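You operate a simulated robot arm through the tools that you are given. There is no shell and no other tool. Be economical: measure what you need, move in short steps, check, and stop when the job is done.

You are at the controls of a simulated two-armed robot. One attempt, no reset.

TASK
Put two of the cream labels from the top of the checking table on the top of the window bench. Then put the orange sock on the glass of the light board away on the back of the bench. Then take the blue yarn cone on the far end of the belt and put it away on the upper shelf of the yarn rack. Then put the cream thread cone from the top of the packing table on the tray of the bag sealer. Then take the box marked "chalk" from the top of the window bench and put it on the low shelf of the window bench. Do these in the order given. Set down upright: blue yarn cone, cream thread cone.

The check looks at the end state, three seconds after you hand in, the way a careful person would. Anything else that was tipped, shoved, dropped, spilled or broken makes it a failure.

THE ROBOT
Two 6-joint arms with two-finger parallel grippers on one trunk, on a base that drives. Base frame: it is fixed to the floor where the robot stands at the start and does not move with it; the origin is under the middle of the robot, x ahead of it, y to its left, z up. Readings come in mm, degrees, newtons and seconds.
The left shoulder is at the start at [280, 185, 1055], the right one opposite. With the tool pointing down near the work surface each hand reaches from about 540 to 920 mm from the robot's upright axis, wherever it stands, measured 20 degrees to its own side. Places, roughly: back of the bench (140x22 cm) [780, -1220, 860]; blue yarn cone [500, 2000, 750]; chalk box, ticket box [-1500, 3500, 750]; cream label [500, 0, 750]; cream thread cone [750, 2750, 750]; low shelf of the window bench [-1900, 3700, 200]; orange sock [750, 500, 750]; top of the window bench [-2000, 3700, 800]; tray of the bag sealer (24x20 cm) [760, 3060, 880]; upper shelf of the yarn rack [-2700, -4000, 1400]. Payload 1.57 kg a hand.
Tool frame (each hand has its own): the origin (TCP) lies between the finger pads and is the grasp point; the fingertips stand 30 mm ahead of it; z points along the fingers, y is the line along which they close. Largest opening 80 mm; finger width 17, thickness 12; the body of the gripper, 40 by 82 mm, starts 80 mm behind the TCP.
Orientation is told as [roll, pitch, yaw] about the base's x, y, z axes, in that order, counted from this pose: with the fingers straight down and closing along the base's y, the tool's x points along the base's -x, its y along +y and its z along -z.

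THE INTERFACE
- The arms move only by the tool nudge_tool. It takes "left_series", "right_series" or both (then of equal length, played together; a hand with none holds still); each is a list of rows, each a list of 7 numbers: the shift along the tool's x, y, z in cm, then the turn, a rotation vector about the tool's x, y, z in degrees, then the gripper command, from -1 (fully open) to 1 (shut), values between in proportion. In form: [[dx, dy, dz, ax, ay, az, gripper], ...]. A call has 1 to 12 rows; each row is the pose to reach, as a shift and turn from the pose commanded when the call began, along the tool's axes at that moment. Each row takes 0.2 s and may step no farther than 50 mm and 8.6 degrees from the row before; otherwise, or with a gripper value out of range, the whole call is refused. Where a pose cannot be reached the arm comes as near as it can. A force on the tool above 40 N (or 10 N above the force at the start of the call, whichever is more), or a blocked arm, ends the call early, and 0.2 s more pass. Each finger travels about 153 mm/s and halts on what it meets, pressing with about 42 N; the grip force reading is that of the motor and also rises with nothing between the fingers. The clock runs only during rows and for 0.2 s after the last one: add rows that repeat a pose to give the fingers time. The reply holds the time, the measured pose of the TCP, the force on the tool along the base axes, the opening and the grip force, in the units named above and with some noise, with the torque about the TCP (base axes, N m) and any sound that the robot's microphone picked up, and new pictures: "views" is both (left out), scene, wrist or none (wrist: the cameras of the hands that moved).
- Cameras (640 x 400 px; columns grow to the right, rows downward): "scene" is now at [227.9, 0.1, 1477.4]; the picture's right is [0.01, -1.00, 0.00], its down [-0.87, -0.01, -0.50] and it looks along [0.50, 0.00, -0.87] (base axes); focal length 290 px, centre (320, 200). "left" rides on the left gripper at [72, 7, -122] in its tool frame; the picture's right is [-0.09, 1.00, 0.00], its down [-0.84, -0.08, -0.54] and it looks along [-0.54, -0.05, 0.84] (tool axes); focal length 238 px, centre (320, 200). "right" rides on the right gripper at [72, -7, -122] in its tool frame; the picture's right is [0.09, 1.00, 0.00], its down [-0.84, 0.08, -0.54] and it looks along [-0.54, 0.05, 0.84] (tool axes); focal length 238 px, centre (320, 200). There is no depth. A picture from a camera that has moved, and an enlarged one, comes with that camera's place and axes in the base frame and with its lens.
- slide_trunk(by): slides the trunk up (or, below 0, down) by that many mm; the arms and the scene camera ride with it, the base frame stays. It gives what a move gives, with no picture.
- base_move(legs): drives the robot by 1 to 6 legs, each [ahead, turn to the left] in mm and degrees, along the robot's own axes; the way and the turn of a leg run together, so that a leg with both is an arc; at most 1500 mm and 180 degrees a leg. The arms and the cameras ride along, it lands a little off, and it stops where it bumps. It gives what a move gives, and a new picture of the scene camera.
- pan_tilt(pan, tilt): turns the head with the scene camera to pan (to the left, within 86 degrees either way) and tilt (down, from -29 to 69), counted from straight ahead of the robot. It gives what a move gives, and a new picture of the scene camera.
- enlarge(camera, box): a new picture of the part [left, top, right, bottom] of that camera's present view, enlarged. It takes no simulated time.
- close_job(): hands the job in; it is judged then, once.

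Work in short steps. Places have to be worked out from the pictures, the camera data and where the tool is seen: move nearer, look again, correct. Check each grasp and each placing, and mend what went wrong. You have 186 turns and 260 pictures in all, those below and enlarged ones among them. Open the grippers and draw the arms clear of the work before you hand the job in, unless the task says otherwise.

The tools are called after ">>>" by a JSON object that holds its "api" and its "payload". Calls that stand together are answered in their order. nudge_tool: Moves the arms, as the interface text tells. Its arguments: {"type":"object","properties":{"left_series":{"type":"array","items":{"type":"array","items":{"type":"number"}}},"right_series":{"type":"array","items":{"type":"array","items":{"type":"number"}}},"views":{"type":"string","enum":["both","scene","wrist","none"]}},"required":[]} The other tools are called the same way: slide_trunk (by) slides the trunk up or down; base_move (legs) drives the base; pan_tilt (pan, tilt) turns the head that bears the scene camera; enlarge (camera, box) takes an enlarged picture of a part of a camera's view; close_job () hands the job in.

At the start:

```text
clock: 0.0
left_position: [587.0, 162.6, 1096.8]
left_tcp_rot: [0.0, 0.0, 0.0]
left_force: [0.6, 0.5, -0.3]
left_wrist_torque: [-0.01, -0.01, 0.0]
left_finger_gap: 79.9
left_grasp_force: 0.2
right_position: [547.0, -304.2, 1155.5]
right_tcp_rot: [0.1, 0.1, 0.0]
right_force: [0.3, -1.1, 0.7]
right_wrist_torque: [0.0, -0.03, -0.04]
right_finger_gap: 80.0
right_grasp_force: 0.0
trunk travel left (down, up): [-750.0, 240.0]
robot x, y, heading: [0.8, 0.3, -0.1]
head pan, tilt: [0.4, 60.1]
```

scene: 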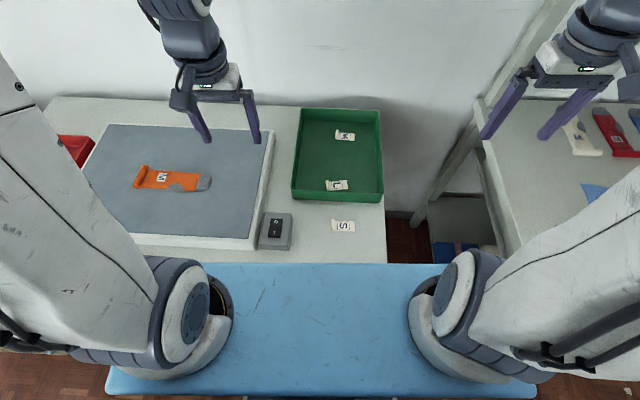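
right: 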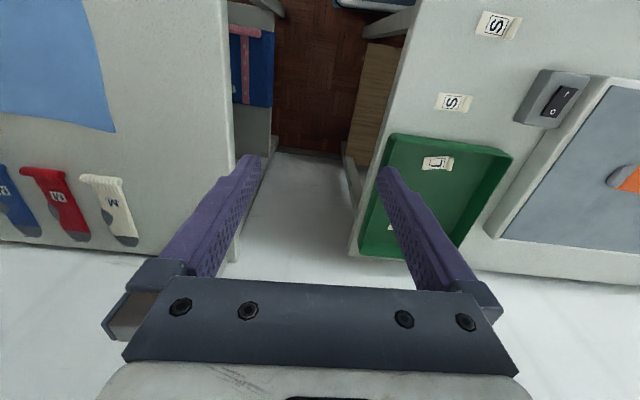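
left: 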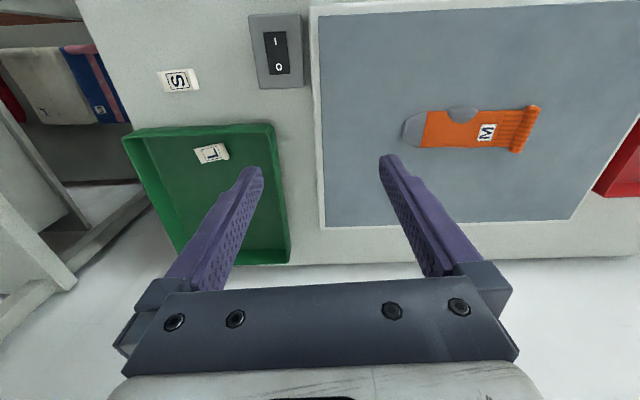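

Scene shows a tray and labels in front of me. I'll enlarge the right wrist view to see all labels and the scene view for geometry.

>>> {"api": "enlarge", "payload": {"camera": "right", "box": [340, 0, 560, 260]}}

>>> {"api": "pan_tilt", "payload": {"pan": 0, "tilt": 30}}

```text
1.54 times, centred on (450, 130) of right
camera zoom: at [474.5, -311.3, 1278.0], right [-0.09, 1.0, 0.0], down [0.84, 0.08, 0.54], along [0.54, 0.05, -0.84], focal length 367 px, centre (120, 308)
```

zoom: 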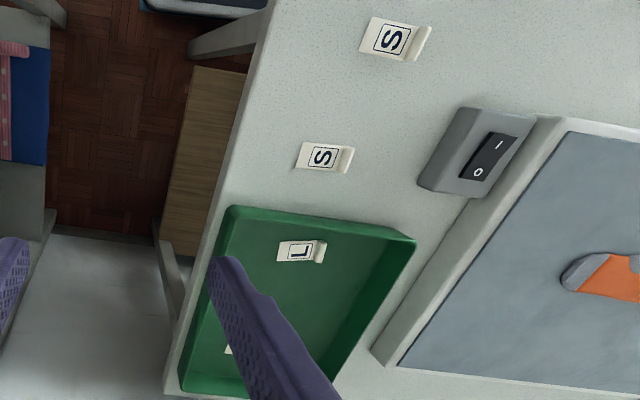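

```text
clock: 0.9
left_position: [587.9, 162.2, 1096.8]
left_tcp_rot: [0.0, 0.0, 0.1]
left_force: [0.1, -0.1, 0.3]
left_wrist_torque: [0.0, 0.04, -0.03]
left_finger_gap: 80.0
left_grasp_force: 0.0
right_position: [547.8, -304.3, 1156.7]
right_tcp_rot: [-0.1, -0.1, -0.1]
right_force: [0.1, -0.3, -0.3]
right_wrist_torque: [0.01, 0.03, -0.03]
right_finger_gap: 80.1
right_grasp_force: 0.3
trunk travel left (down, up): [-750.0, 240.0]
robot x, y, heading: [1.6, 0.2, -0.0]
head pan, tilt: [0.0, 30.0]
camera scene: at [251.7, -0.4, 1519.5], right [0.0, -1.0, 0.0], down [-0.5, 0.0, -0.87], along [0.87, 0.0, -0.5], focal length 290 px, centre (320, 200)
```

scene: 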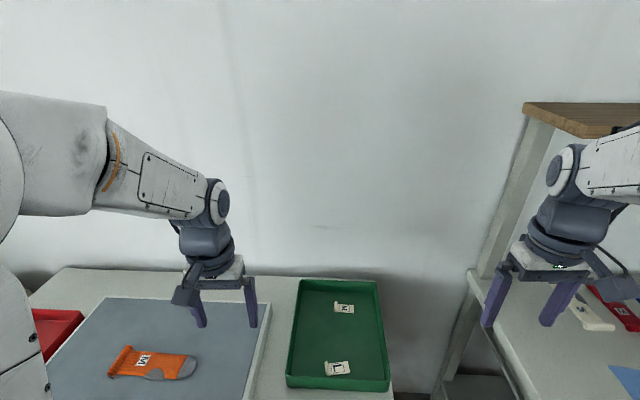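

Two S labels are on the bare table top: about (540,-56) and (419,-28), table near z≈798. The nearer one is too close to the robot, so I back up 150 mm.

>>> {"api": "base_move", "payload": {"legs": [[-150, 0]]}}

>>> {"api": "pan_tilt", "payload": {"pan": 0, "tilt": 60}}

```text
clock: 2.3
left_position: [433.8, 160.4, 1097.2]
left_tcp_rot: [0.0, 0.1, -0.2]
left_force: [0.2, 0.0, -0.5]
left_wrist_torque: [0.03, 0.01, 0.03]
left_finger_gap: 80.1
left_grasp_force: 0.0
right_position: [391.3, -306.4, 1155.4]
right_tcp_rot: [0.0, 0.0, -0.4]
right_force: [0.3, -0.3, -0.3]
right_wrist_torque: [0.01, 0.01, -0.04]
right_finger_gap: 80.0
right_grasp_force: 0.1
trunk travel left (down, up): [-750.0, 240.0]
robot x, y, heading: [-152.0, 1.3, -0.3]
head pan, tilt: [0.0, 30.0]
camera scene: at [98.5, -1.4, 1519.5], right [-0.01, -1.0, 0.0], down [-0.5, 0.0, -0.87], along [0.87, 0.0, -0.5], focal length 290 px, centre (320, 200)
```

scene: 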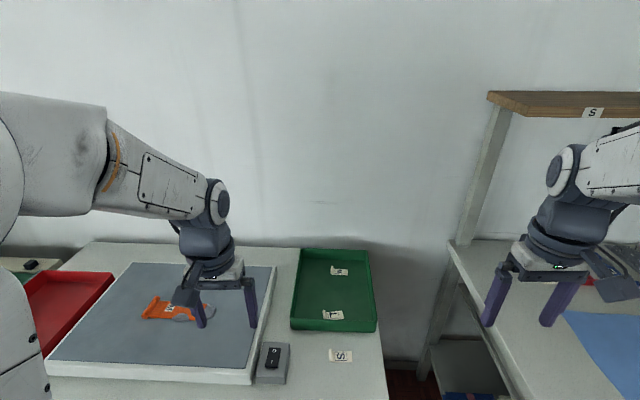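

```text
clock: 3.3
left_position: [433.8, 159.7, 1097.0]
left_tcp_rot: [0.0, 0.0, -0.3]
left_force: [0.2, 1.0, -0.3]
left_wrist_torque: [0.03, -0.01, -0.02]
left_finger_gap: 79.9
left_grasp_force: 0.1
right_position: [390.3, -307.7, 1155.2]
right_tcp_rot: [0.0, 0.0, -0.4]
right_force: [0.3, -0.2, -0.4]
right_wrist_torque: [-0.02, 0.02, -0.02]
right_finger_gap: 79.9
right_grasp_force: 0.1
trunk travel left (down, up): [-750.0, 240.0]
robot x, y, heading: [-156.0, -0.2, -0.2]
head pan, tilt: [0.0, 60.0]
camera scene: at [74.2, -1.3, 1477.5], right [-0.01, -1.0, 0.0], down [-0.87, 0.0, -0.5], along [0.5, 0.0, -0.87], focal length 290 px, centre (320, 200)
```

scene: 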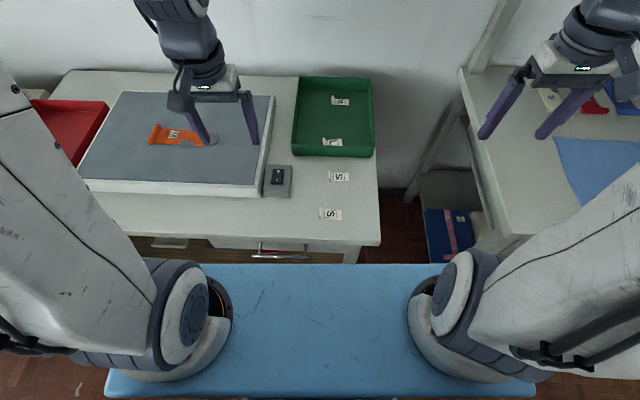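

Confirmed: labels at (424,-27) and (542,-55). Moving left hand above the near label for a close look.

>>> {"api": "nudge_tool", "payload": {"left_series": [[0.2, -3, 3, 0, 0, 0, -1], [0.4, -6, 6, 0, 0, 0, -1], [0.6, -9, 9, 0, 0, 0, -1], [0.8, -12, 12, 0, 0, 0, -1], [1.0, -15, 15, 0, 0, 0, -1], [1.0, -18.7, 18, 0, 0, 0, -1]]}}

```text
clock: 4.7
left_position: [422.2, -27.0, 915.1]
left_tcp_rot: [0.1, 0.0, -0.3]
left_force: [-0.5, -0.1, -0.5]
left_wrist_torque: [-0.01, -0.01, 0.0]
left_finger_gap: 79.9
left_grasp_force: 0.1
right_position: [390.6, -305.7, 1155.5]
right_tcp_rot: [0.1, 0.0, -0.3]
right_force: [0.5, -0.6, 0.9]
right_wrist_torque: [-0.01, -0.02, -0.01]
right_finger_gap: 80.1
right_grasp_force: 0.1
trunk travel left (down, up): [-750.0, 240.0]
robot x, y, heading: [-153.9, 1.8, -0.3]
head pan, tilt: [0.0, 60.0]
camera scene: at [74.0, -1.0, 1477.5], right [-0.01, -1.0, 0.0], down [-0.87, 0.0, -0.5], along [0.5, 0.0, -0.87], focal length 290 px, centre (320, 200)
camera left: at [351.8, -20.3, 1037.0], right [0.1, 1.0, 0.0], down [0.84, -0.08, 0.54], along [0.54, -0.05, -0.84], focal length 238 px, centre (320, 200)
```

scene: 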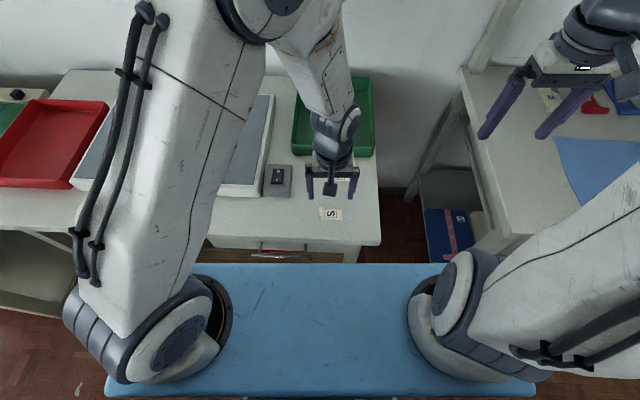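
left: 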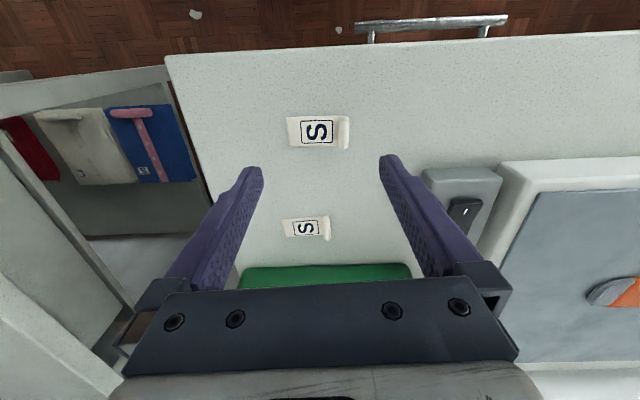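

Label lies under the hand, raised tab on its +y end. Enlarging to see the tab's shape.

>>> {"api": "enlarge", "payload": {"camera": "left", "box": [270, 100, 370, 162]}}

```text
6.40 times, centred on (320, 131) of left
camera zoom: at [351.8, -20.3, 1037.0], right [0.1, 1.0, 0.0], down [0.84, -0.08, 0.54], along [0.54, -0.05, -0.84], focal length 1525 px, centre (320, 642)
```

zoom: 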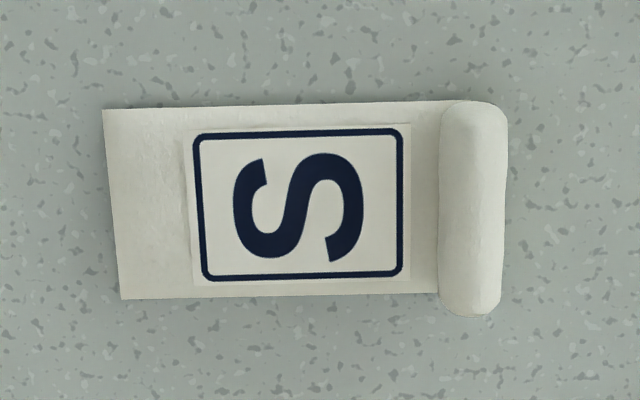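

The label's end is a ~10 mm roll at about (425,-3). I'll align on it, descend to tips ~15 mm above table with half-closed fingers, and look.

>>> {"api": "nudge_tool", "payload": {"left_series": [[-0.2, 1.2, 2.5, 0, 0, 0, -0.4], [-0.3, 2.4, 5, 0, 0, 0, 0], [-0.3, 2.4, 6.8, 0, 0, 0, 0]], "views": "wrist"}}

```text
clock: 5.5
left_position: [425.2, -4.5, 848.5]
left_tcp_rot: [0.0, 0.0, -0.3]
left_force: [0.4, 0.2, 0.1]
left_wrist_torque: [0.02, -0.02, -0.01]
left_finger_gap: 40.1
left_grasp_force: 0.2
right_position: [391.2, -307.1, 1155.5]
right_tcp_rot: [0.0, 0.0, -0.3]
right_force: [0.4, -1.0, -0.6]
right_wrist_torque: [0.02, -0.01, 0.01]
right_finger_gap: 80.0
right_grasp_force: 0.0
trunk travel left (down, up): [-750.0, 240.0]
robot x, y, heading: [-153.8, -1.8, -0.3]
head pan, tilt: [0.0, 60.0]
camera left: at [354.1, 2.7, 972.1], right [0.1, 1.0, 0.0], down [0.84, -0.08, 0.54], along [0.54, -0.05, -0.84], focal length 238 px, centre (320, 200)
```

left: 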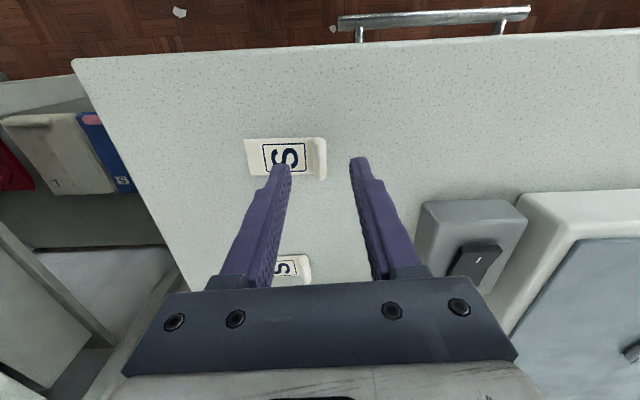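

Roll is centred between the tips. Descend about 17 mm and close.

>>> {"api": "nudge_tool", "payload": {"left_series": [[0, 0, 0.8, 0, 0, 0, 0], [0, 0, 1.6, 0, 0, 0, 0]], "views": "wrist"}}

```text
clock: 6.1
left_position: [427.8, -4.6, 833.8]
left_tcp_rot: [0.0, -0.1, -0.3]
left_force: [-0.5, -1.0, 2.2]
left_wrist_torque: [-0.02, -0.01, -0.01]
left_finger_gap: 39.9
left_grasp_force: 0.1
right_position: [390.5, -306.0, 1156.0]
right_tcp_rot: [0.0, -0.1, -0.3]
right_force: [-0.2, 0.2, 0.5]
right_wrist_torque: [0.0, 0.03, 0.01]
right_finger_gap: 79.9
right_grasp_force: 0.0
trunk travel left (down, up): [-750.0, 240.0]
robot x, y, heading: [-156.1, 1.8, -0.1]
head pan, tilt: [0.0, 60.0]
camera left: at [356.5, 3.7, 956.5], right [0.1, 1.0, 0.0], down [0.84, -0.08, 0.54], along [0.54, -0.05, -0.84], focal length 238 px, centre (320, 200)
```

left: 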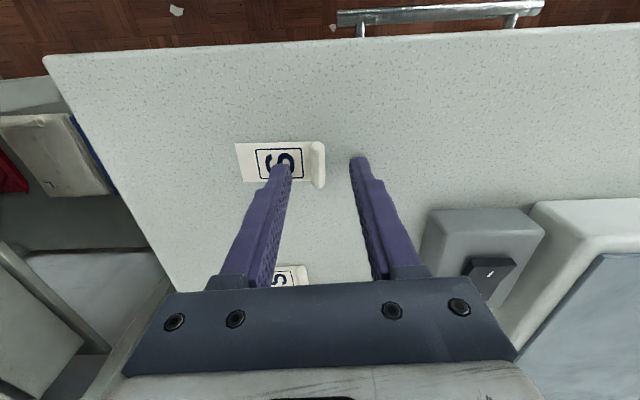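

Near the surface (slight contact). Close and lift a little.

>>> {"api": "nudge_tool", "payload": {"left_series": [[0, 0, 0, 0, 0, 0, 1], [0, 0, 0, 0, 0, 0, 1], [0, 0, 0, 0, 0, 0, 1], [0, 0, -3, 0, 0, 0, 1], [0, 0, -6, 0, 0, 0, 1]], "views": "wrist"}}

```text
clock: 7.3
left_position: [428.3, -6.2, 892.6]
left_tcp_rot: [0.0, 0.1, -0.3]
left_force: [0.3, 0.0, -0.9]
left_wrist_torque: [-0.01, 0.01, 0.02]
left_finger_gap: 6.1
left_grasp_force: 25.2
right_position: [390.6, -307.2, 1155.5]
right_tcp_rot: [0.0, 0.0, -0.3]
right_force: [0.3, 0.4, 0.3]
right_wrist_torque: [0.0, 0.01, 0.0]
right_finger_gap: 80.0
right_grasp_force: 0.0
trunk travel left (down, up): [-750.0, 240.0]
robot x, y, heading: [-153.4, 3.2, -0.2]
head pan, tilt: [0.0, 60.0]
camera left: at [357.1, 1.4, 1015.9], right [0.1, 1.0, 0.0], down [0.84, -0.08, 0.54], along [0.54, -0.05, -0.84], focal length 238 px, centre (320, 200)
```

left: 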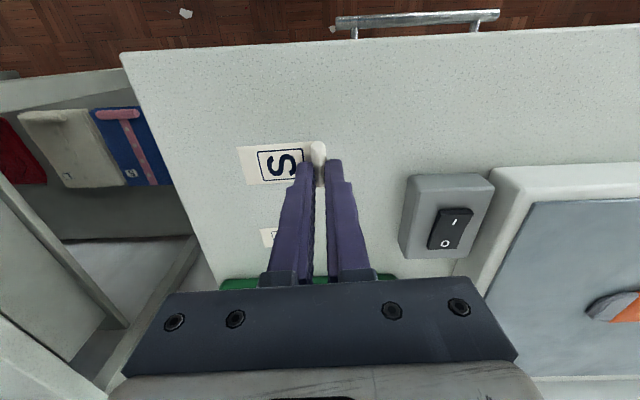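

Label held. Retract left hand up and to the left, then bring the right hand over the second label's roll (~(547,-31)).

>>> {"api": "nudge_tool", "payload": {"left_series": [[0, 3, -3.5, 0, 0, 0, 1], [0, 6, -7, 0, 0, 0, 1], [0, 9, -10.5, 0, 0, 0, 1], [0, 12, -14, 0, 0, 0, 1], [0, 16, -16, 0, 0, 0, 1], [0, 20, -17, 0, 0, 0, 1]], "views": "none"}}

>>> {"api": "nudge_tool", "payload": {"right_series": [[-2, 3, 2.5, 0, 0, 0, -1], [-4, 6, 5, 0, 0, 0, -1], [-6, 9, 8, 0, 0, 0, -1], [-8, 12, 11, 0, 0, 0, -1], [-10, 15, 14, 0, 0, 0, -1], [-12, 18, 17, 0, 0, 0, -1], [-14, 21, 20, 0, 0, 0, -0.6], [-15.5, 24, 23, 0, 0, 0, -0.3], [-15.6, 27.5, 26, 0, 0, 0, 0], [-15.6, 27.5, 27.5, 0, 0, 0, 0]]}}

```text
clock: 8.7
left_position: [427.3, 196.9, 1063.0]
left_tcp_rot: [0.1, 0.0, -0.4]
left_force: [-0.1, -0.2, -0.8]
left_wrist_torque: [0.02, -0.01, 0.01]
left_finger_gap: 6.3
left_grasp_force: 25.7
right_position: [391.3, -306.1, 1155.7]
right_tcp_rot: [0.0, 0.0, -0.3]
right_force: [-0.1, -0.5, -0.3]
right_wrist_torque: [0.01, 0.02, -0.05]
right_finger_gap: 80.0
right_grasp_force: 0.1
trunk travel left (down, up): [-750.0, 240.0]
robot x, y, heading: [-153.9, 3.4, -0.3]
head pan, tilt: [0.0, 60.0]
```

```text
clock: 10.9
left_position: [427.3, 196.3, 1062.3]
left_tcp_rot: [0.0, -0.1, -0.4]
left_force: [0.5, -0.7, -0.4]
left_wrist_torque: [0.01, -0.01, 0.0]
left_finger_gap: 5.9
left_grasp_force: 26.3
right_position: [548.9, -33.1, 880.7]
right_tcp_rot: [0.1, 0.0, -0.3]
right_force: [-0.4, 0.2, -0.1]
right_wrist_torque: [-0.01, 0.0, 0.02]
right_finger_gap: 39.7
right_grasp_force: 0.2
trunk travel left (down, up): [-750.0, 240.0]
robot x, y, heading: [-150.7, 1.9, -0.4]
head pan, tilt: [0.0, 60.0]
camera scene: at [74.2, -1.0, 1477.4], right [-0.01, -1.0, 0.0], down [-0.87, 0.0, -0.5], along [0.5, 0.0, -0.87], focal length 290 px, centre (320, 200)
camera right: at [476.1, -39.4, 1002.0], right [-0.09, 1.0, 0.0], down [0.84, 0.07, 0.54], along [0.54, 0.05, -0.84], focal length 238 px, centre (320, 200)
```

scene: 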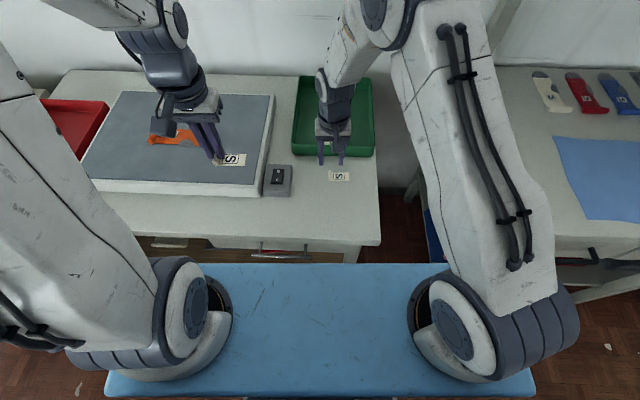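
right: 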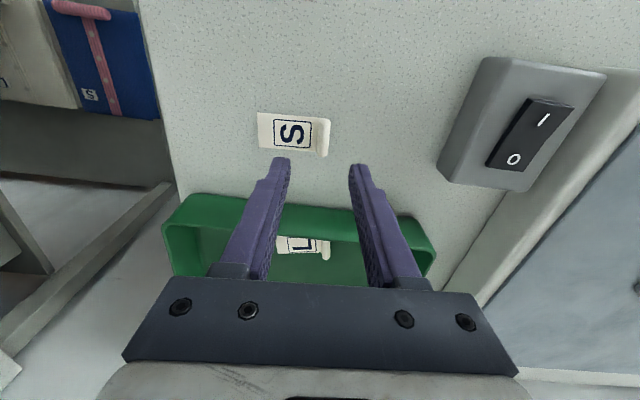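

Roll at about (539,-29). Shift and descend to the same depth as before.

>>> {"api": "nudge_tool", "payload": {"right_series": [[0.9, 0.4, 1.5, 0, 0, 0, 0], [0.9, 0.4, 3.0, 0, 0, 0, 0], [0.9, 0.4, 4.2, 0, 0, 0, 0], [0.9, 0.4, 4.7, 0, 0, 0, 0]], "views": "wrist"}}

```text
clock: 11.9
left_position: [427.1, 196.3, 1062.2]
left_tcp_rot: [0.0, -0.1, -0.4]
left_force: [0.2, -0.4, 0.3]
left_wrist_torque: [0.01, -0.03, 0.03]
left_finger_gap: 6.0
left_grasp_force: 25.5
right_position: [537.8, -28.7, 833.6]
right_tcp_rot: [0.0, 0.0, -0.3]
right_force: [-0.9, 0.2, 1.5]
right_wrist_torque: [-0.03, 0.04, -0.01]
right_finger_gap: 39.7
right_grasp_force: 0.1
trunk travel left (down, up): [-750.0, 240.0]
robot x, y, heading: [-152.5, -0.9, -0.3]
head pan, tilt: [0.0, 60.0]
camera right: at [466.6, -35.3, 955.7], right [-0.09, 1.0, 0.0], down [0.84, 0.07, 0.54], along [0.54, 0.05, -0.84], focal length 238 px, centre (320, 200)
```

right: 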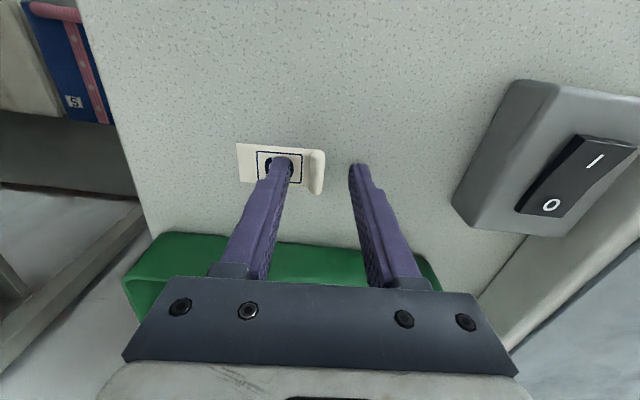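

Aligned; close and lift up and back toward the right side.

>>> {"api": "nudge_tool", "payload": {"right_series": [[0, 0, 0, 0, 0, 0, 1], [0, 0, 0, 0, 0, 0, 1], [0, 0, 0, 0, 0, 0, 1], [0, 0, -3, 0, 0, 0, 1], [0, 0, -7, 0, 0, 0, 1], [3, -3, -10, 0, 0, 0, 1], [6, -6, -13, 0, 0, 0, 1], [9, -9, -16, 0, 0, 0, 1], [11, -12, -19, 0, 0, 0, 1], [11, -16, -21, 0, 0, 0, 1]]}}

```text
refused: row 6 steps farther than a row can; nothing moved
```

Step too long; shorten rows.

>>> {"api": "nudge_tool", "payload": {"right_series": [[0, 0, 0, 0, 0, 0, 1], [0, 0, 0, 0, 0, 0, 1], [0, 0, 0, 0, 0, 0, 1], [0, 0, -3, 0, 0, 0, 1], [0, 0, -7, 0, 0, 0, 1], [2, -2, -10, 0, 0, 0, 1], [4, -5, -13, 0, 0, 0, 1], [6, -8, -16, 0, 0, 0, 1], [8, -11, -19, 0, 0, 0, 1], [10, -15, -20, 0, 0, 0, 1]]}}

```text
clock: 14.1
left_position: [427.4, 196.1, 1062.6]
left_tcp_rot: [0.0, 0.0, -0.3]
left_force: [0.6, -0.7, 1.2]
left_wrist_torque: [0.0, 0.0, 0.02]
left_finger_gap: 6.5
left_grasp_force: 26.2
right_position: [440.3, -177.1, 1035.4]
right_tcp_rot: [0.0, 0.2, -0.3]
right_force: [0.7, 0.7, -0.1]
right_wrist_torque: [0.0, 0.0, 0.01]
right_finger_gap: 6.2
right_grasp_force: 25.9
trunk travel left (down, up): [-750.0, 240.0]
robot x, y, heading: [-154.6, 3.1, -0.2]
head pan, tilt: [0.0, 60.0]
camera scene: at [74.3, -0.9, 1477.4], right [-0.01, -1.0, 0.0], down [-0.87, 0.0, -0.5], along [0.5, 0.0, -0.87], focal length 290 px, centre (320, 200)
camera right: at [368.7, -183.9, 1157.3], right [-0.09, 1.0, 0.0], down [0.84, 0.07, 0.54], along [0.54, 0.05, -0.84], focal length 238 px, centre (320, 200)
```

scene: 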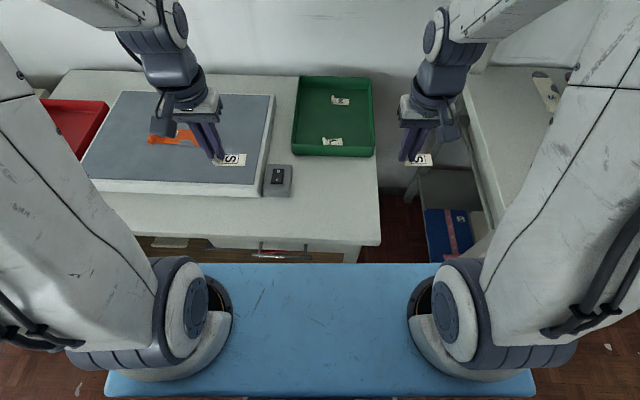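
right: 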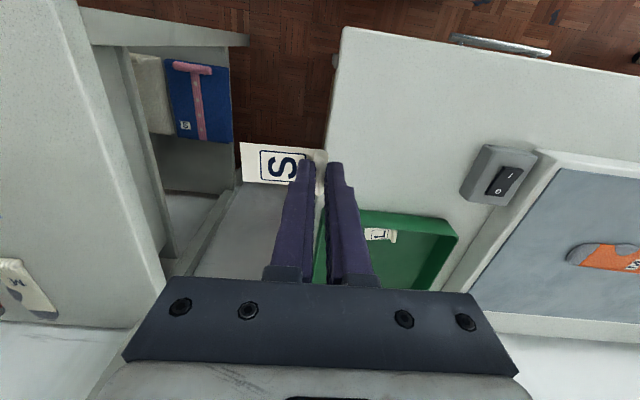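

Both labels held. Back away from the table, then look around toward the left side.

>>> {"api": "base_move", "payload": {"legs": [[-450, 0], [0, 90]]}}

>>> {"api": "pan_tilt", "payload": {"pan": 0, "tilt": 20}}

>>> {"api": "pan_tilt", "payload": {"pan": 55, "tilt": 20}}

```text
clock: 15.9
left_position: [204.1, 188.9, 1064.2]
left_tcp_rot: [-0.1, -0.1, -0.8]
left_force: [0.0, -0.2, -0.4]
left_wrist_torque: [0.02, 0.01, 0.01]
left_finger_gap: 6.0
left_grasp_force: 25.6
right_position: [214.3, -184.7, 1035.1]
right_tcp_rot: [0.0, 0.0, -0.9]
right_force: [0.7, 0.2, 0.6]
right_wrist_torque: [-0.03, 0.01, 0.03]
right_finger_gap: 6.0
right_grasp_force: 26.4
trunk travel left (down, up): [-750.0, 240.0]
robot x, y, heading: [-378.7, -6.0, -0.6]
head pan, tilt: [0.0, 60.0]
stopped in leg 1: the robot was blocked; the commanded pose is now the measured one
camera scene: at [-151.2, -7.0, 1477.6], right [-0.01, -1.0, 0.0], down [-0.87, 0.01, -0.5], along [0.5, -0.01, -0.87], focal length 290 px, centre (320, 200)
```

scene: 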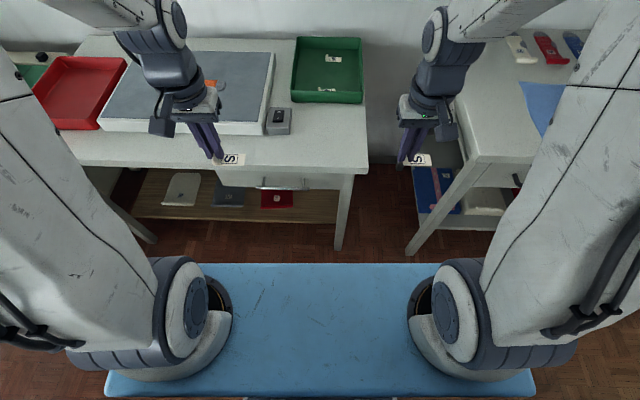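

```text
clock: 17.0
left_position: [204.8, 188.4, 1063.6]
left_tcp_rot: [0.0, 0.0, -0.9]
left_force: [0.4, -0.4, 0.8]
left_wrist_torque: [0.01, -0.03, 0.01]
left_finger_gap: 6.1
left_grasp_force: 26.3
right_position: [214.3, -183.9, 1035.6]
right_tcp_rot: [0.1, 0.0, -0.9]
right_force: [-0.4, -0.2, -0.6]
right_wrist_torque: [-0.02, 0.0, 0.02]
right_finger_gap: 5.9
right_grasp_force: 25.9
trunk travel left (down, up): [-750.0, 240.0]
robot x, y, heading: [-378.2, -3.0, -0.9]
head pan, tilt: [0.0, 20.0]
camera scene: at [-124.2, -7.5, 1535.5], right [-0.01, -1.0, 0.0], down [-0.34, 0.01, -0.94], along [0.94, -0.01, -0.34], focal length 290 px, centre (320, 200)
```

scene: 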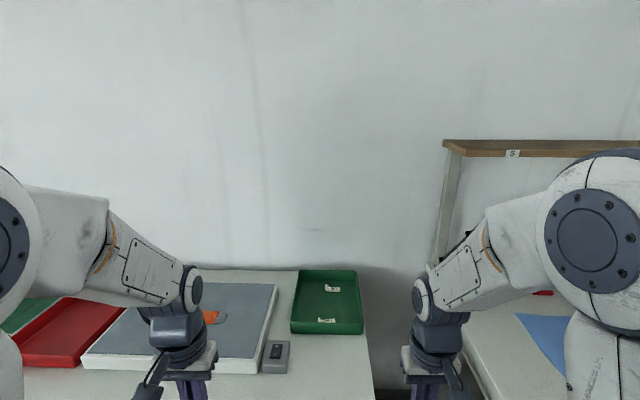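

```text
clock: 18.2
left_position: [204.5, 187.4, 1063.2]
left_tcp_rot: [-0.1, 0.0, -0.8]
left_force: [-0.6, -0.5, -0.5]
left_wrist_torque: [-0.03, -0.02, 0.02]
left_finger_gap: 6.0
left_grasp_force: 25.6
right_position: [213.9, -185.5, 1034.5]
right_tcp_rot: [0.0, 0.0, -0.8]
right_force: [0.0, 0.0, -0.2]
right_wrist_torque: [-0.01, -0.02, 0.01]
right_finger_gap: 6.3
right_grasp_force: 25.7
trunk travel left (down, up): [-750.0, 240.0]
robot x, y, heading: [-379.9, -4.5, -0.9]
head pan, tilt: [55.0, 20.0]
camera scene: at [-162.6, 69.3, 1535.6], right [0.81, -0.59, 0.0], down [-0.2, -0.28, -0.94], along [0.55, 0.76, -0.34], focal length 290 px, centre (320, 200)
```

scene: 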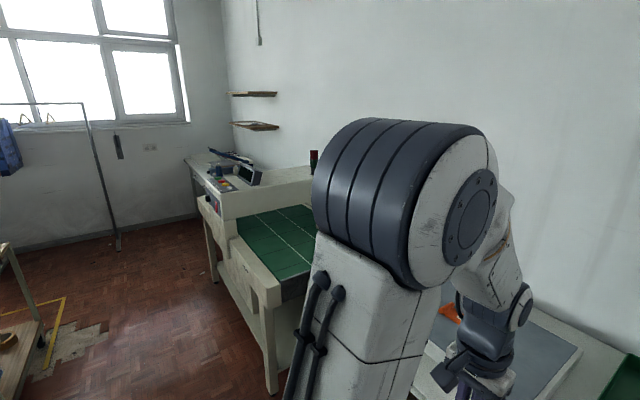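

Something blocked me from behind. I look far left and far right to see what's there.

>>> {"api": "pan_tilt", "payload": {"pan": 86, "tilt": 30}}

>>> {"api": "pan_tilt", "payload": {"pan": -86, "tilt": 30}}

```text
clock: 19.2
left_position: [203.8, 188.0, 1062.2]
left_tcp_rot: [0.0, 0.0, -0.9]
left_force: [-0.1, -0.4, -0.5]
left_wrist_torque: [0.03, -0.02, 0.02]
left_finger_gap: 6.1
left_grasp_force: 25.9
right_position: [215.1, -186.3, 1036.2]
right_tcp_rot: [0.0, 0.0, -0.8]
right_force: [-0.4, 0.3, -1.0]
right_wrist_torque: [0.0, -0.03, 0.0]
right_finger_gap: 6.2
right_grasp_force: 25.9
trunk travel left (down, up): [-750.0, 240.0]
robot x, y, heading: [-376.3, -0.6, -1.0]
head pan, tilt: [85.9, 30.0]
camera scene: at [-209.4, 84.0, 1519.6], right [1.0, -0.09, 0.0], down [-0.04, -0.5, -0.87], along [0.07, 0.86, -0.5], focal length 290 px, centre (320, 200)
```

scene: 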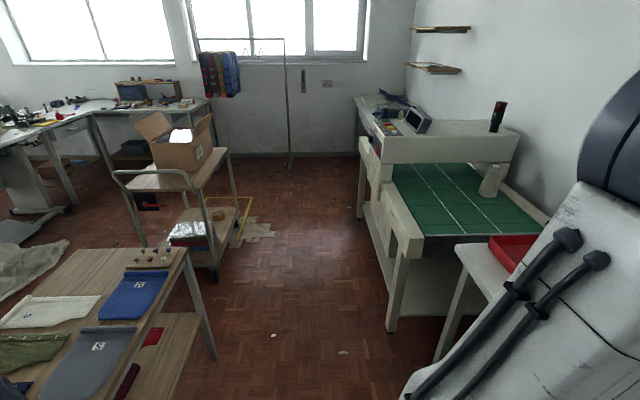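

```text
clock: 21.8
left_position: [204.9, 188.4, 1063.4]
left_tcp_rot: [0.1, 0.1, -0.8]
left_force: [-0.4, 0.0, -0.2]
left_wrist_torque: [0.0, 0.0, 0.0]
left_finger_gap: 6.0
left_grasp_force: 25.6
right_position: [215.0, -184.0, 1035.5]
right_tcp_rot: [0.0, 0.0, -1.0]
right_force: [0.5, -0.5, -0.3]
right_wrist_torque: [0.0, 0.01, 0.03]
right_finger_gap: 5.8
right_grasp_force: 26.1
trunk travel left (down, up): [-750.0, 240.0]
robot x, y, heading: [-378.5, -3.2, -1.1]
head pan, tilt: [-85.9, 30.0]
camera scene: at [-212.2, -96.4, 1519.5], right [-1.0, -0.06, 0.0], down [-0.03, 0.5, -0.87], along [0.05, -0.86, -0.5], focal length 290 px, centre (320, 200)
```

scene: 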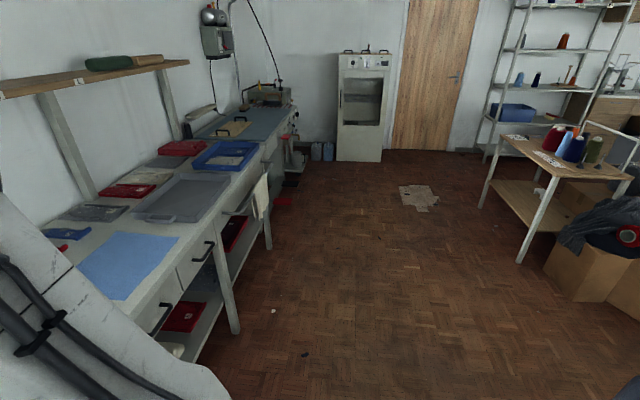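

The aisle along +y is clear between the sock table behind (x≈-700) and the machines (x≥360). Drive forward 200, turn left, go along the aisle.

>>> {"api": "base_move", "payload": {"legs": [[200, 0], [0, 91], [1500, 0], [700, 0]]}}

>>> {"api": "pan_tilt", "payload": {"pan": 45, "tilt": 25}}

>>> {"api": "pan_tilt", "payload": {"pan": -55, "tilt": 25}}

```text
clock: 37.6
left_position: [-616.9, 2707.9, 1063.4]
left_tcp_rot: [0.0, -0.1, 95.6]
left_force: [-0.1, -0.3, -0.6]
left_wrist_torque: [0.04, 0.01, -0.01]
left_finger_gap: 6.1
left_grasp_force: 26.2
right_position: [-246.0, 2759.3, 1036.1]
right_tcp_rot: [0.0, 0.0, 95.6]
right_force: [-0.1, -0.5, 0.7]
right_wrist_torque: [0.0, -0.02, 0.01]
right_finger_gap: 6.0
right_grasp_force: 25.5
trunk travel left (down, up): [-750.0, 240.0]
robot x, y, heading: [-358.8, 2148.2, 95.6]
head pan, tilt: [-85.9, 30.0]
camera scene: at [-286.1, 2323.9, 1519.6], right [0.17, -0.99, 0.0], down [-0.49, -0.08, -0.87], along [0.85, 0.14, -0.5], focal length 290 px, centre (320, 200)
```

scene: 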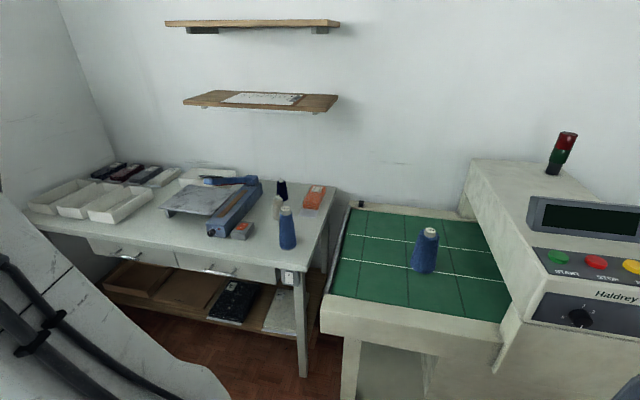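

```text
clock: 39.7
left_position: [-617.4, 2707.7, 1063.5]
left_tcp_rot: [0.0, -0.1, 95.6]
left_force: [1.0, 0.7, 0.6]
left_wrist_torque: [0.03, 0.0, -0.01]
left_finger_gap: 6.3
left_grasp_force: 26.1
right_position: [-245.8, 2759.7, 1035.4]
right_tcp_rot: [-0.1, 0.0, 95.7]
right_force: [0.7, -0.5, 0.1]
right_wrist_torque: [0.05, 0.0, -0.03]
right_finger_gap: 6.0
right_grasp_force: 25.7
trunk travel left (down, up): [-750.0, 240.0]
robot x, y, heading: [-364.6, 2148.6, 95.6]
head pan, tilt: [45.0, 25.0]
camera scene: at [-446.5, 2367.5, 1527.5], right [0.64, 0.77, 0.0], down [0.33, -0.27, -0.91], along [-0.7, 0.58, -0.42], focal length 290 px, centre (320, 200)
```

scene: 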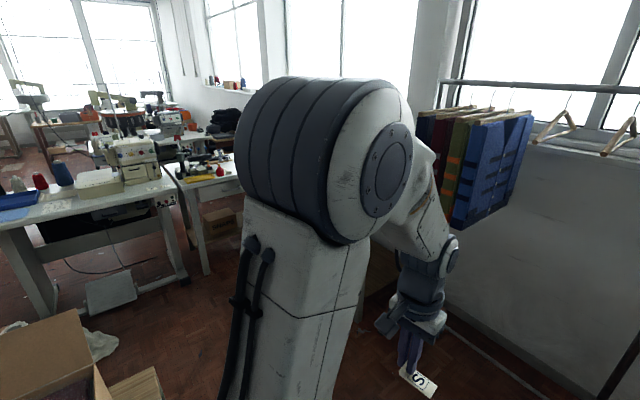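

```text
clock: 41.5
left_position: [-615.7, 2707.6, 1062.9]
left_tcp_rot: [0.0, 0.0, 95.6]
left_force: [-0.7, 0.2, -0.2]
left_wrist_torque: [0.02, 0.01, 0.04]
left_finger_gap: 6.0
left_grasp_force: 26.1
right_position: [-246.5, 2760.9, 1035.8]
right_tcp_rot: [0.1, 0.0, 95.6]
right_force: [0.0, 0.7, 0.0]
right_wrist_torque: [-0.03, 0.02, 0.01]
right_finger_gap: 5.9
right_grasp_force: 25.8
trunk travel left (down, up): [-750.0, 240.0]
robot x, y, heading: [-359.6, 2152.2, 95.7]
head pan, tilt: [-55.0, 25.0]
camera scene: at [-305.4, 2368.9, 1527.5], right [0.65, -0.76, 0.0], down [-0.32, -0.28, -0.91], along [0.69, 0.59, -0.42], focal length 290 px, centre (320, 200)
```

scene: 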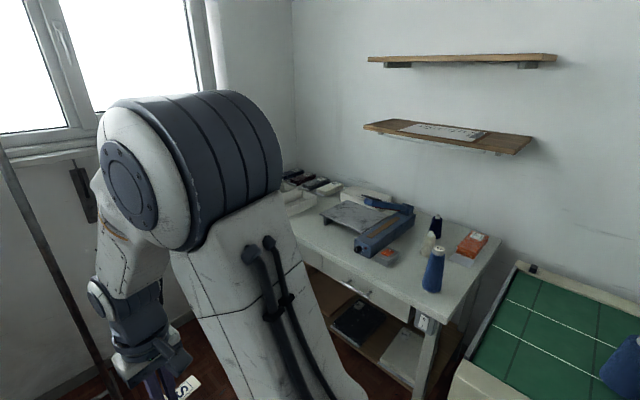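

Robot drifted to heading 95.6 at (-360,2150), near the trolley. I'll go forward past it then arc left to face -x, and look at the bench.

>>> {"api": "base_move", "payload": {"legs": [[480, -3], [250, 87]]}}

>>> {"api": "pan_tilt", "payload": {"pan": 0, "tilt": 25}}

>>> {"api": "pan_tilt", "payload": {"pan": 80, "tilt": 40}}

```text
clock: 48.0
left_position: [-1145.6, 2629.8, 1062.1]
left_tcp_rot: [0.0, 0.0, 177.3]
left_force: [0.4, 0.2, 0.0]
left_wrist_torque: [0.02, 0.01, 0.03]
left_finger_gap: 6.1
left_grasp_force: 26.1
right_position: [-1142.0, 3002.9, 1035.6]
right_tcp_rot: [-0.1, 0.0, 177.4]
right_force: [-0.2, -0.2, 0.0]
right_wrist_torque: [-0.01, 0.0, -0.01]
right_finger_gap: 6.1
right_grasp_force: 25.6
trunk travel left (down, up): [-750.0, 240.0]
robot x, y, heading: [-555.8, 2805.9, 177.2]
head pan, tilt: [-55.0, 25.0]
cut short: leg 2
camera scene: at [-763.8, 2888.0, 1527.5], right [0.85, 0.53, 0.0], down [0.23, -0.36, -0.91], along [-0.48, 0.77, -0.42], focal length 290 px, centre (320, 200)
```

scene: 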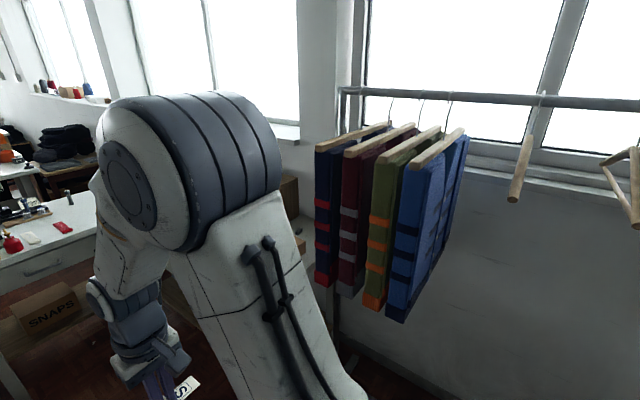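

```text
clock: 49.3
left_position: [-1145.1, 2629.3, 1063.7]
left_tcp_rot: [0.1, -0.1, 177.3]
left_force: [0.4, -0.2, 0.6]
left_wrist_torque: [-0.01, -0.01, 0.0]
left_finger_gap: 6.0
left_grasp_force: 26.2
right_position: [-1141.7, 3003.4, 1035.6]
right_tcp_rot: [0.1, 0.1, 177.2]
right_force: [0.1, 0.3, -0.4]
right_wrist_torque: [0.01, -0.02, -0.01]
right_finger_gap: 5.9
right_grasp_force: 25.8
trunk travel left (down, up): [-750.0, 240.0]
robot x, y, heading: [-556.2, 2802.2, 177.3]
head pan, tilt: [0.0, 25.0]
camera scene: at [-806.7, 2814.5, 1527.5], right [0.05, 1.0, 0.0], down [0.42, -0.02, -0.91], along [-0.91, 0.04, -0.42], focal length 290 px, centre (320, 200)
```

scene: 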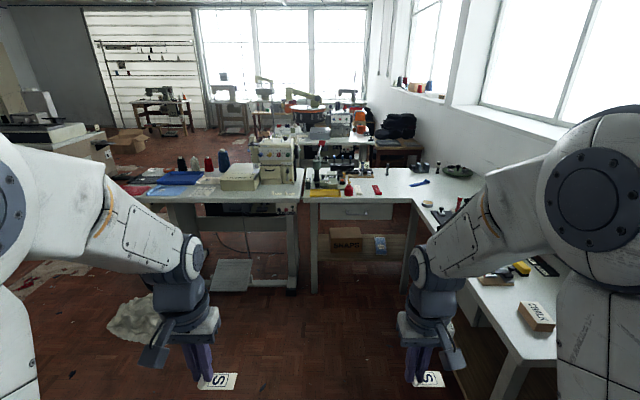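

```text
clock: 50.8
left_position: [-1145.0, 2628.2, 1062.5]
left_tcp_rot: [0.0, -0.1, 177.2]
left_force: [-0.7, -0.2, -0.3]
left_wrist_torque: [-0.02, -0.01, -0.02]
left_finger_gap: 6.1
left_grasp_force: 26.4
right_position: [-1143.2, 3002.7, 1035.7]
right_tcp_rot: [0.0, 0.0, 177.2]
right_force: [0.5, 0.5, -1.0]
right_wrist_torque: [0.0, -0.03, -0.01]
right_finger_gap: 5.9
right_grasp_force: 25.2
trunk travel left (down, up): [-750.0, 240.0]
robot x, y, heading: [-557.8, 2804.8, 177.1]
head pan, tilt: [80.0, 40.0]
camera scene: at [-733.6, 2727.0, 1504.2], right [-0.98, 0.22, 0.0], down [0.14, 0.63, -0.77], along [-0.17, -0.75, -0.64], focal length 290 px, centre (320, 200)
```

scene: 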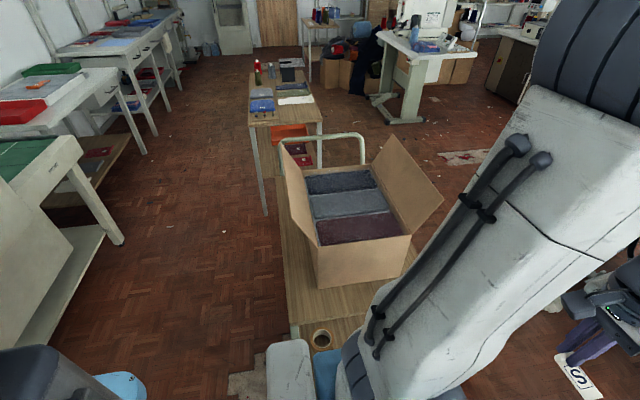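

The window bench runs along the window (front edge y≈3430, x≈-2400…-1300), chalk box near (-1416,3488). Drive to about (-1700,2850) and face +y.

>>> {"api": "base_move", "payload": {"legs": [[1150, 0], [0, -87]]}}

>>> {"api": "pan_tilt", "payload": {"pan": 0, "tilt": 50}}

```text
clock: 60.3
left_position: [-1899.6, 3407.8, 1063.5]
left_tcp_rot: [0.0, -0.1, 91.7]
left_force: [0.6, 0.9, -0.1]
left_wrist_torque: [-0.02, 0.03, 0.01]
left_finger_gap: 5.9
left_grasp_force: 25.5
right_position: [-1527.1, 3433.3, 1036.8]
right_tcp_rot: [0.0, -0.1, 91.8]
right_force: [0.5, 0.3, 0.0]
right_wrist_torque: [-0.01, 0.04, 0.0]
right_finger_gap: 6.2
right_grasp_force: 25.5
trunk travel left (down, up): [-750.0, 240.0]
robot x, y, heading: [-1678.1, 2834.4, 91.4]
head pan, tilt: [80.0, 40.0]
camera scene: at [-1769.5, 3005.2, 1504.2], right [0.15, 0.99, 0.0], down [0.64, -0.09, -0.77], along [-0.76, 0.11, -0.64], focal length 290 px, centre (320, 200)
```

scene: 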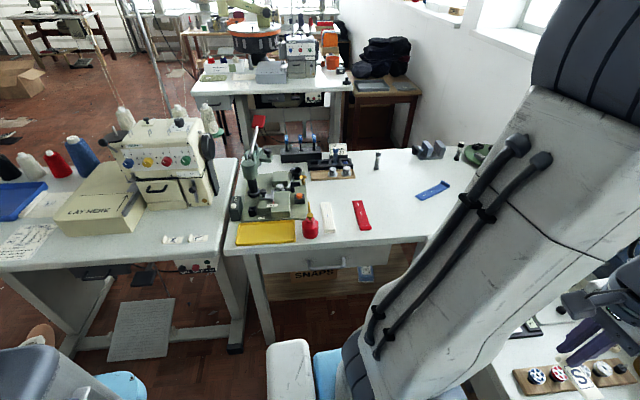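

```text
clock: 61.8
left_position: [-1899.4, 3406.5, 1061.8]
left_tcp_rot: [0.1, -0.1, 91.7]
left_force: [-0.3, -1.3, -0.6]
left_wrist_torque: [0.01, 0.0, -0.03]
left_finger_gap: 6.0
left_grasp_force: 26.0
right_position: [-1527.6, 3434.2, 1035.7]
right_tcp_rot: [0.0, 0.0, 91.7]
right_force: [-0.4, 0.2, 0.0]
right_wrist_torque: [0.02, -0.03, -0.01]
right_finger_gap: 6.1
right_grasp_force: 25.3
trunk travel left (down, up): [-750.0, 240.0]
robot x, y, heading: [-1682.4, 2836.1, 91.6]
head pan, tilt: [0.0, 50.0]
camera scene: at [-1687.6, 3069.7, 1490.0], right [1.0, 0.03, 0.0], down [0.02, -0.77, -0.64], along [-0.02, 0.64, -0.77], focal length 290 px, centre (320, 200)
```

scene: 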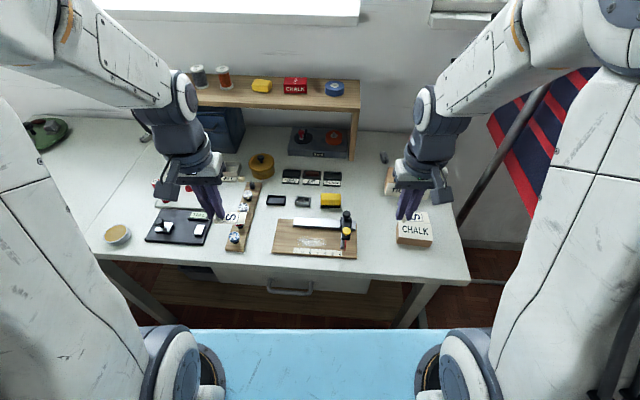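

Two things say "CHALK": one on the bench top front right, a red one on the riser shelf. Enlarge for details and free space.

>>> {"api": "enlarge", "payload": {"camera": "scene", "box": [80, 60, 280, 280]}}

>>> {"api": "enlarge", "payload": {"camera": "scene", "box": [260, 60, 480, 280]}}

```text
1.82 times, centred on (180, 170) of scene
camera zoom: at [-1687.6, 3069.7, 1490.0], right [1.0, 0.03, 0.0], down [0.02, -0.77, -0.64], along [-0.02, 0.64, -0.77], focal length 528 px, centre (574, 254)
```

zoom: 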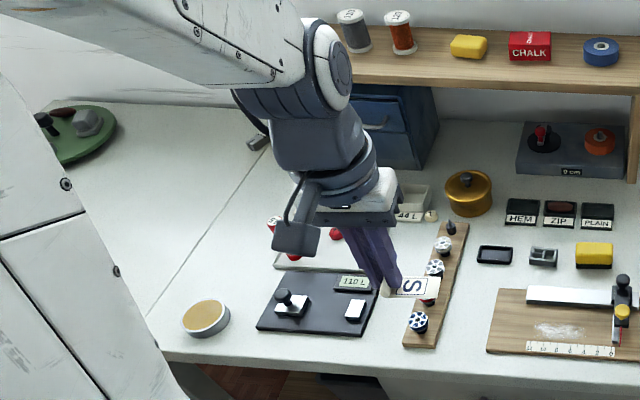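

```text
1.82 times, centred on (370, 170) of scene
camera zoom: at [-1687.6, 3069.7, 1490.0], right [1.0, 0.03, 0.0], down [0.02, -0.77, -0.64], along [-0.02, 0.64, -0.77], focal length 528 px, centre (229, 254)
```

zoom: 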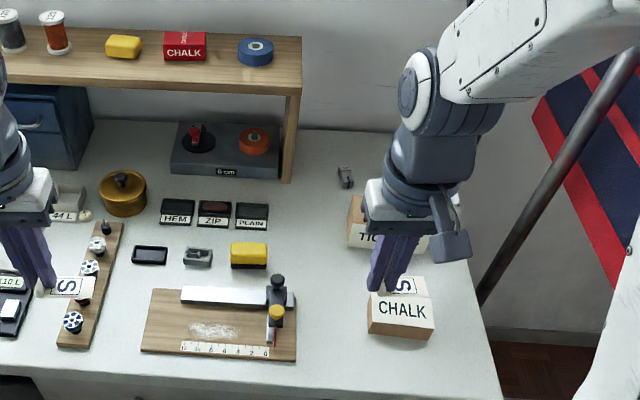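

Free spot between the cutting board/yellow box and the chalk box. I'll move the right hand to above (-1602,3612), which places the label's body toward +x in the gap.

>>> {"api": "nudge_tool", "payload": {"right_series": [[-4, 1.5, 0, 0, 0, 0, 1], [-8, 3, 0, 0, 0, 0, 1], [-12, 4.5, 0, 0, 0, 0, 1], [-16, 6, 0, 0, 0, 0, 1], [-18, 6.9, 3, 0, 0, 0, 1], [-18, 6.9, 7, 0, 0, 0, 1], [-18, 6.9, 11, 0, 0, 0, 1], [-18, 6.9, 14, 0, 0, 0, 1]]}}

```text
clock: 63.6
left_position: [-1900.1, 3407.1, 1062.8]
left_tcp_rot: [0.1, -0.1, 91.7]
left_force: [-0.2, 0.0, -0.7]
left_wrist_torque: [0.0, 0.0, 0.0]
left_finger_gap: 6.1
left_grasp_force: 26.2
right_position: [-1603.8, 3611.3, 895.0]
right_tcp_rot: [0.0, 0.0, 91.8]
right_force: [-0.3, 0.8, 1.1]
right_wrist_torque: [0.0, 0.0, -0.05]
right_finger_gap: 6.4
right_grasp_force: 25.6
trunk travel left (down, up): [-750.0, 240.0]
robot x, y, heading: [-1681.9, 2833.0, 91.6]
head pan, tilt: [0.0, 50.0]
camera scene: at [-1687.5, 3069.7, 1490.0], right [1.0, 0.03, 0.0], down [0.02, -0.77, -0.64], along [-0.02, 0.64, -0.77], focal length 290 px, centre (320, 200)
camera right: at [-1595.4, 3540.2, 1016.6], right [-0.99, -0.12, 0.0], down [-0.1, 0.83, 0.54], along [-0.07, 0.54, -0.84], focal length 238 px, centre (320, 200)
```

scene: 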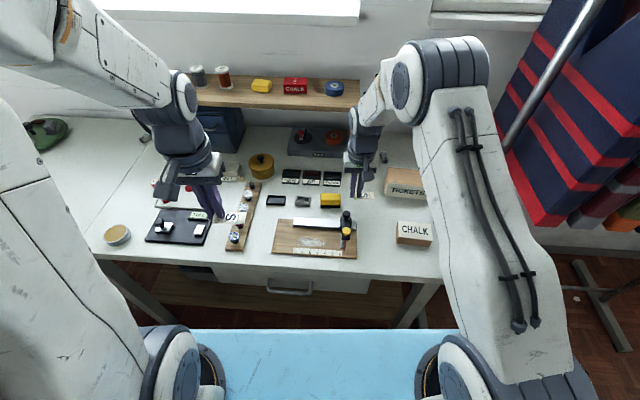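
right: 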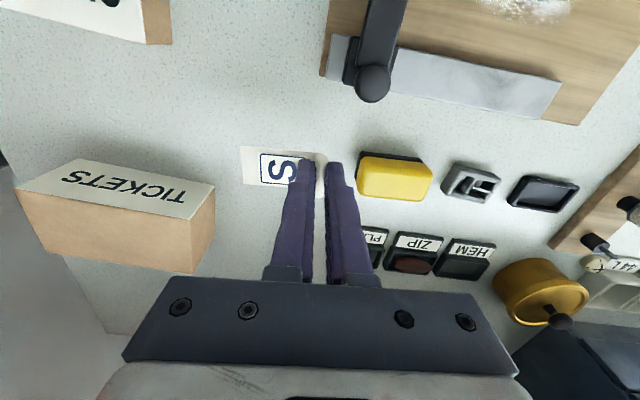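

The bench is at z≈800. Shift 22 mm toward +x and descend close to the surface.

>>> {"api": "nudge_tool", "payload": {"right_series": [[0, -2.2, 2, 0, 0, 0, 1], [0, -2.2, 4.5, 0, 0, 0, 1], [0, -2.2, 5.8, 0, 0, 0, 1], [0, -2.2, 6.1, 0, 0, 0, 1]], "views": "wrist"}}

```text
clock: 64.6
left_position: [-1899.8, 3407.6, 1063.1]
left_tcp_rot: [0.1, 0.0, 91.6]
left_force: [0.2, -0.5, -0.2]
left_wrist_torque: [-0.01, 0.0, 0.01]
left_finger_gap: 6.3
left_grasp_force: 25.8
right_position: [-1580.0, 3611.5, 834.9]
right_tcp_rot: [0.0, 0.0, 91.7]
right_force: [0.8, -0.6, -1.0]
right_wrist_torque: [0.0, 0.06, 0.01]
right_finger_gap: 5.8
right_grasp_force: 26.5
trunk travel left (down, up): [-750.0, 240.0]
robot x, y, heading: [-1681.4, 2830.4, 91.6]
head pan, tilt: [0.0, 50.0]
camera right: at [-1571.5, 3539.4, 956.7], right [-0.99, -0.12, 0.0], down [-0.1, 0.83, 0.54], along [-0.07, 0.54, -0.84], focal length 238 px, centre (320, 200)
```

right: 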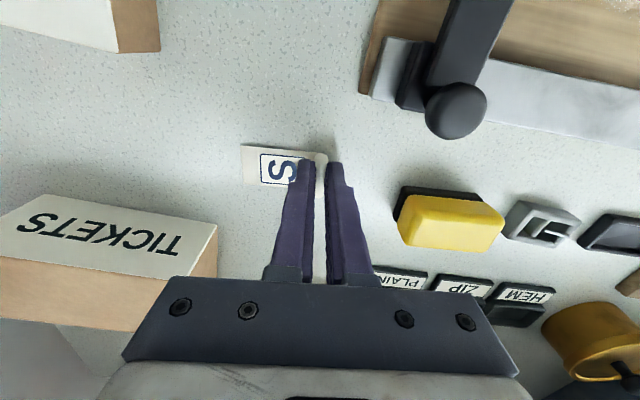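

No contact yet. Lower in 1–2 mm steps.

>>> {"api": "nudge_tool", "payload": {"right_series": [[0, 0, 0.15, 0, 0, 0, 1], [0, 0, 0.3, 0, 0, 0, 1]], "views": "none"}}

```text
clock: 65.2
left_position: [-1900.0, 3406.8, 1064.0]
left_tcp_rot: [0.0, -0.1, 91.7]
left_force: [-0.3, -0.5, 0.4]
left_wrist_torque: [0.02, 0.0, -0.02]
left_finger_gap: 6.0
left_grasp_force: 25.6
right_position: [-1580.5, 3612.5, 834.6]
right_tcp_rot: [0.0, -0.1, 91.8]
right_force: [-1.4, -2.3, 9.6]
right_wrist_torque: [-0.02, 0.02, 0.0]
right_finger_gap: 5.8
right_grasp_force: 25.7
trunk travel left (down, up): [-750.0, 240.0]
robot x, y, heading: [-1677.8, 2832.5, 91.8]
head pan, tilt: [0.0, 50.0]
```

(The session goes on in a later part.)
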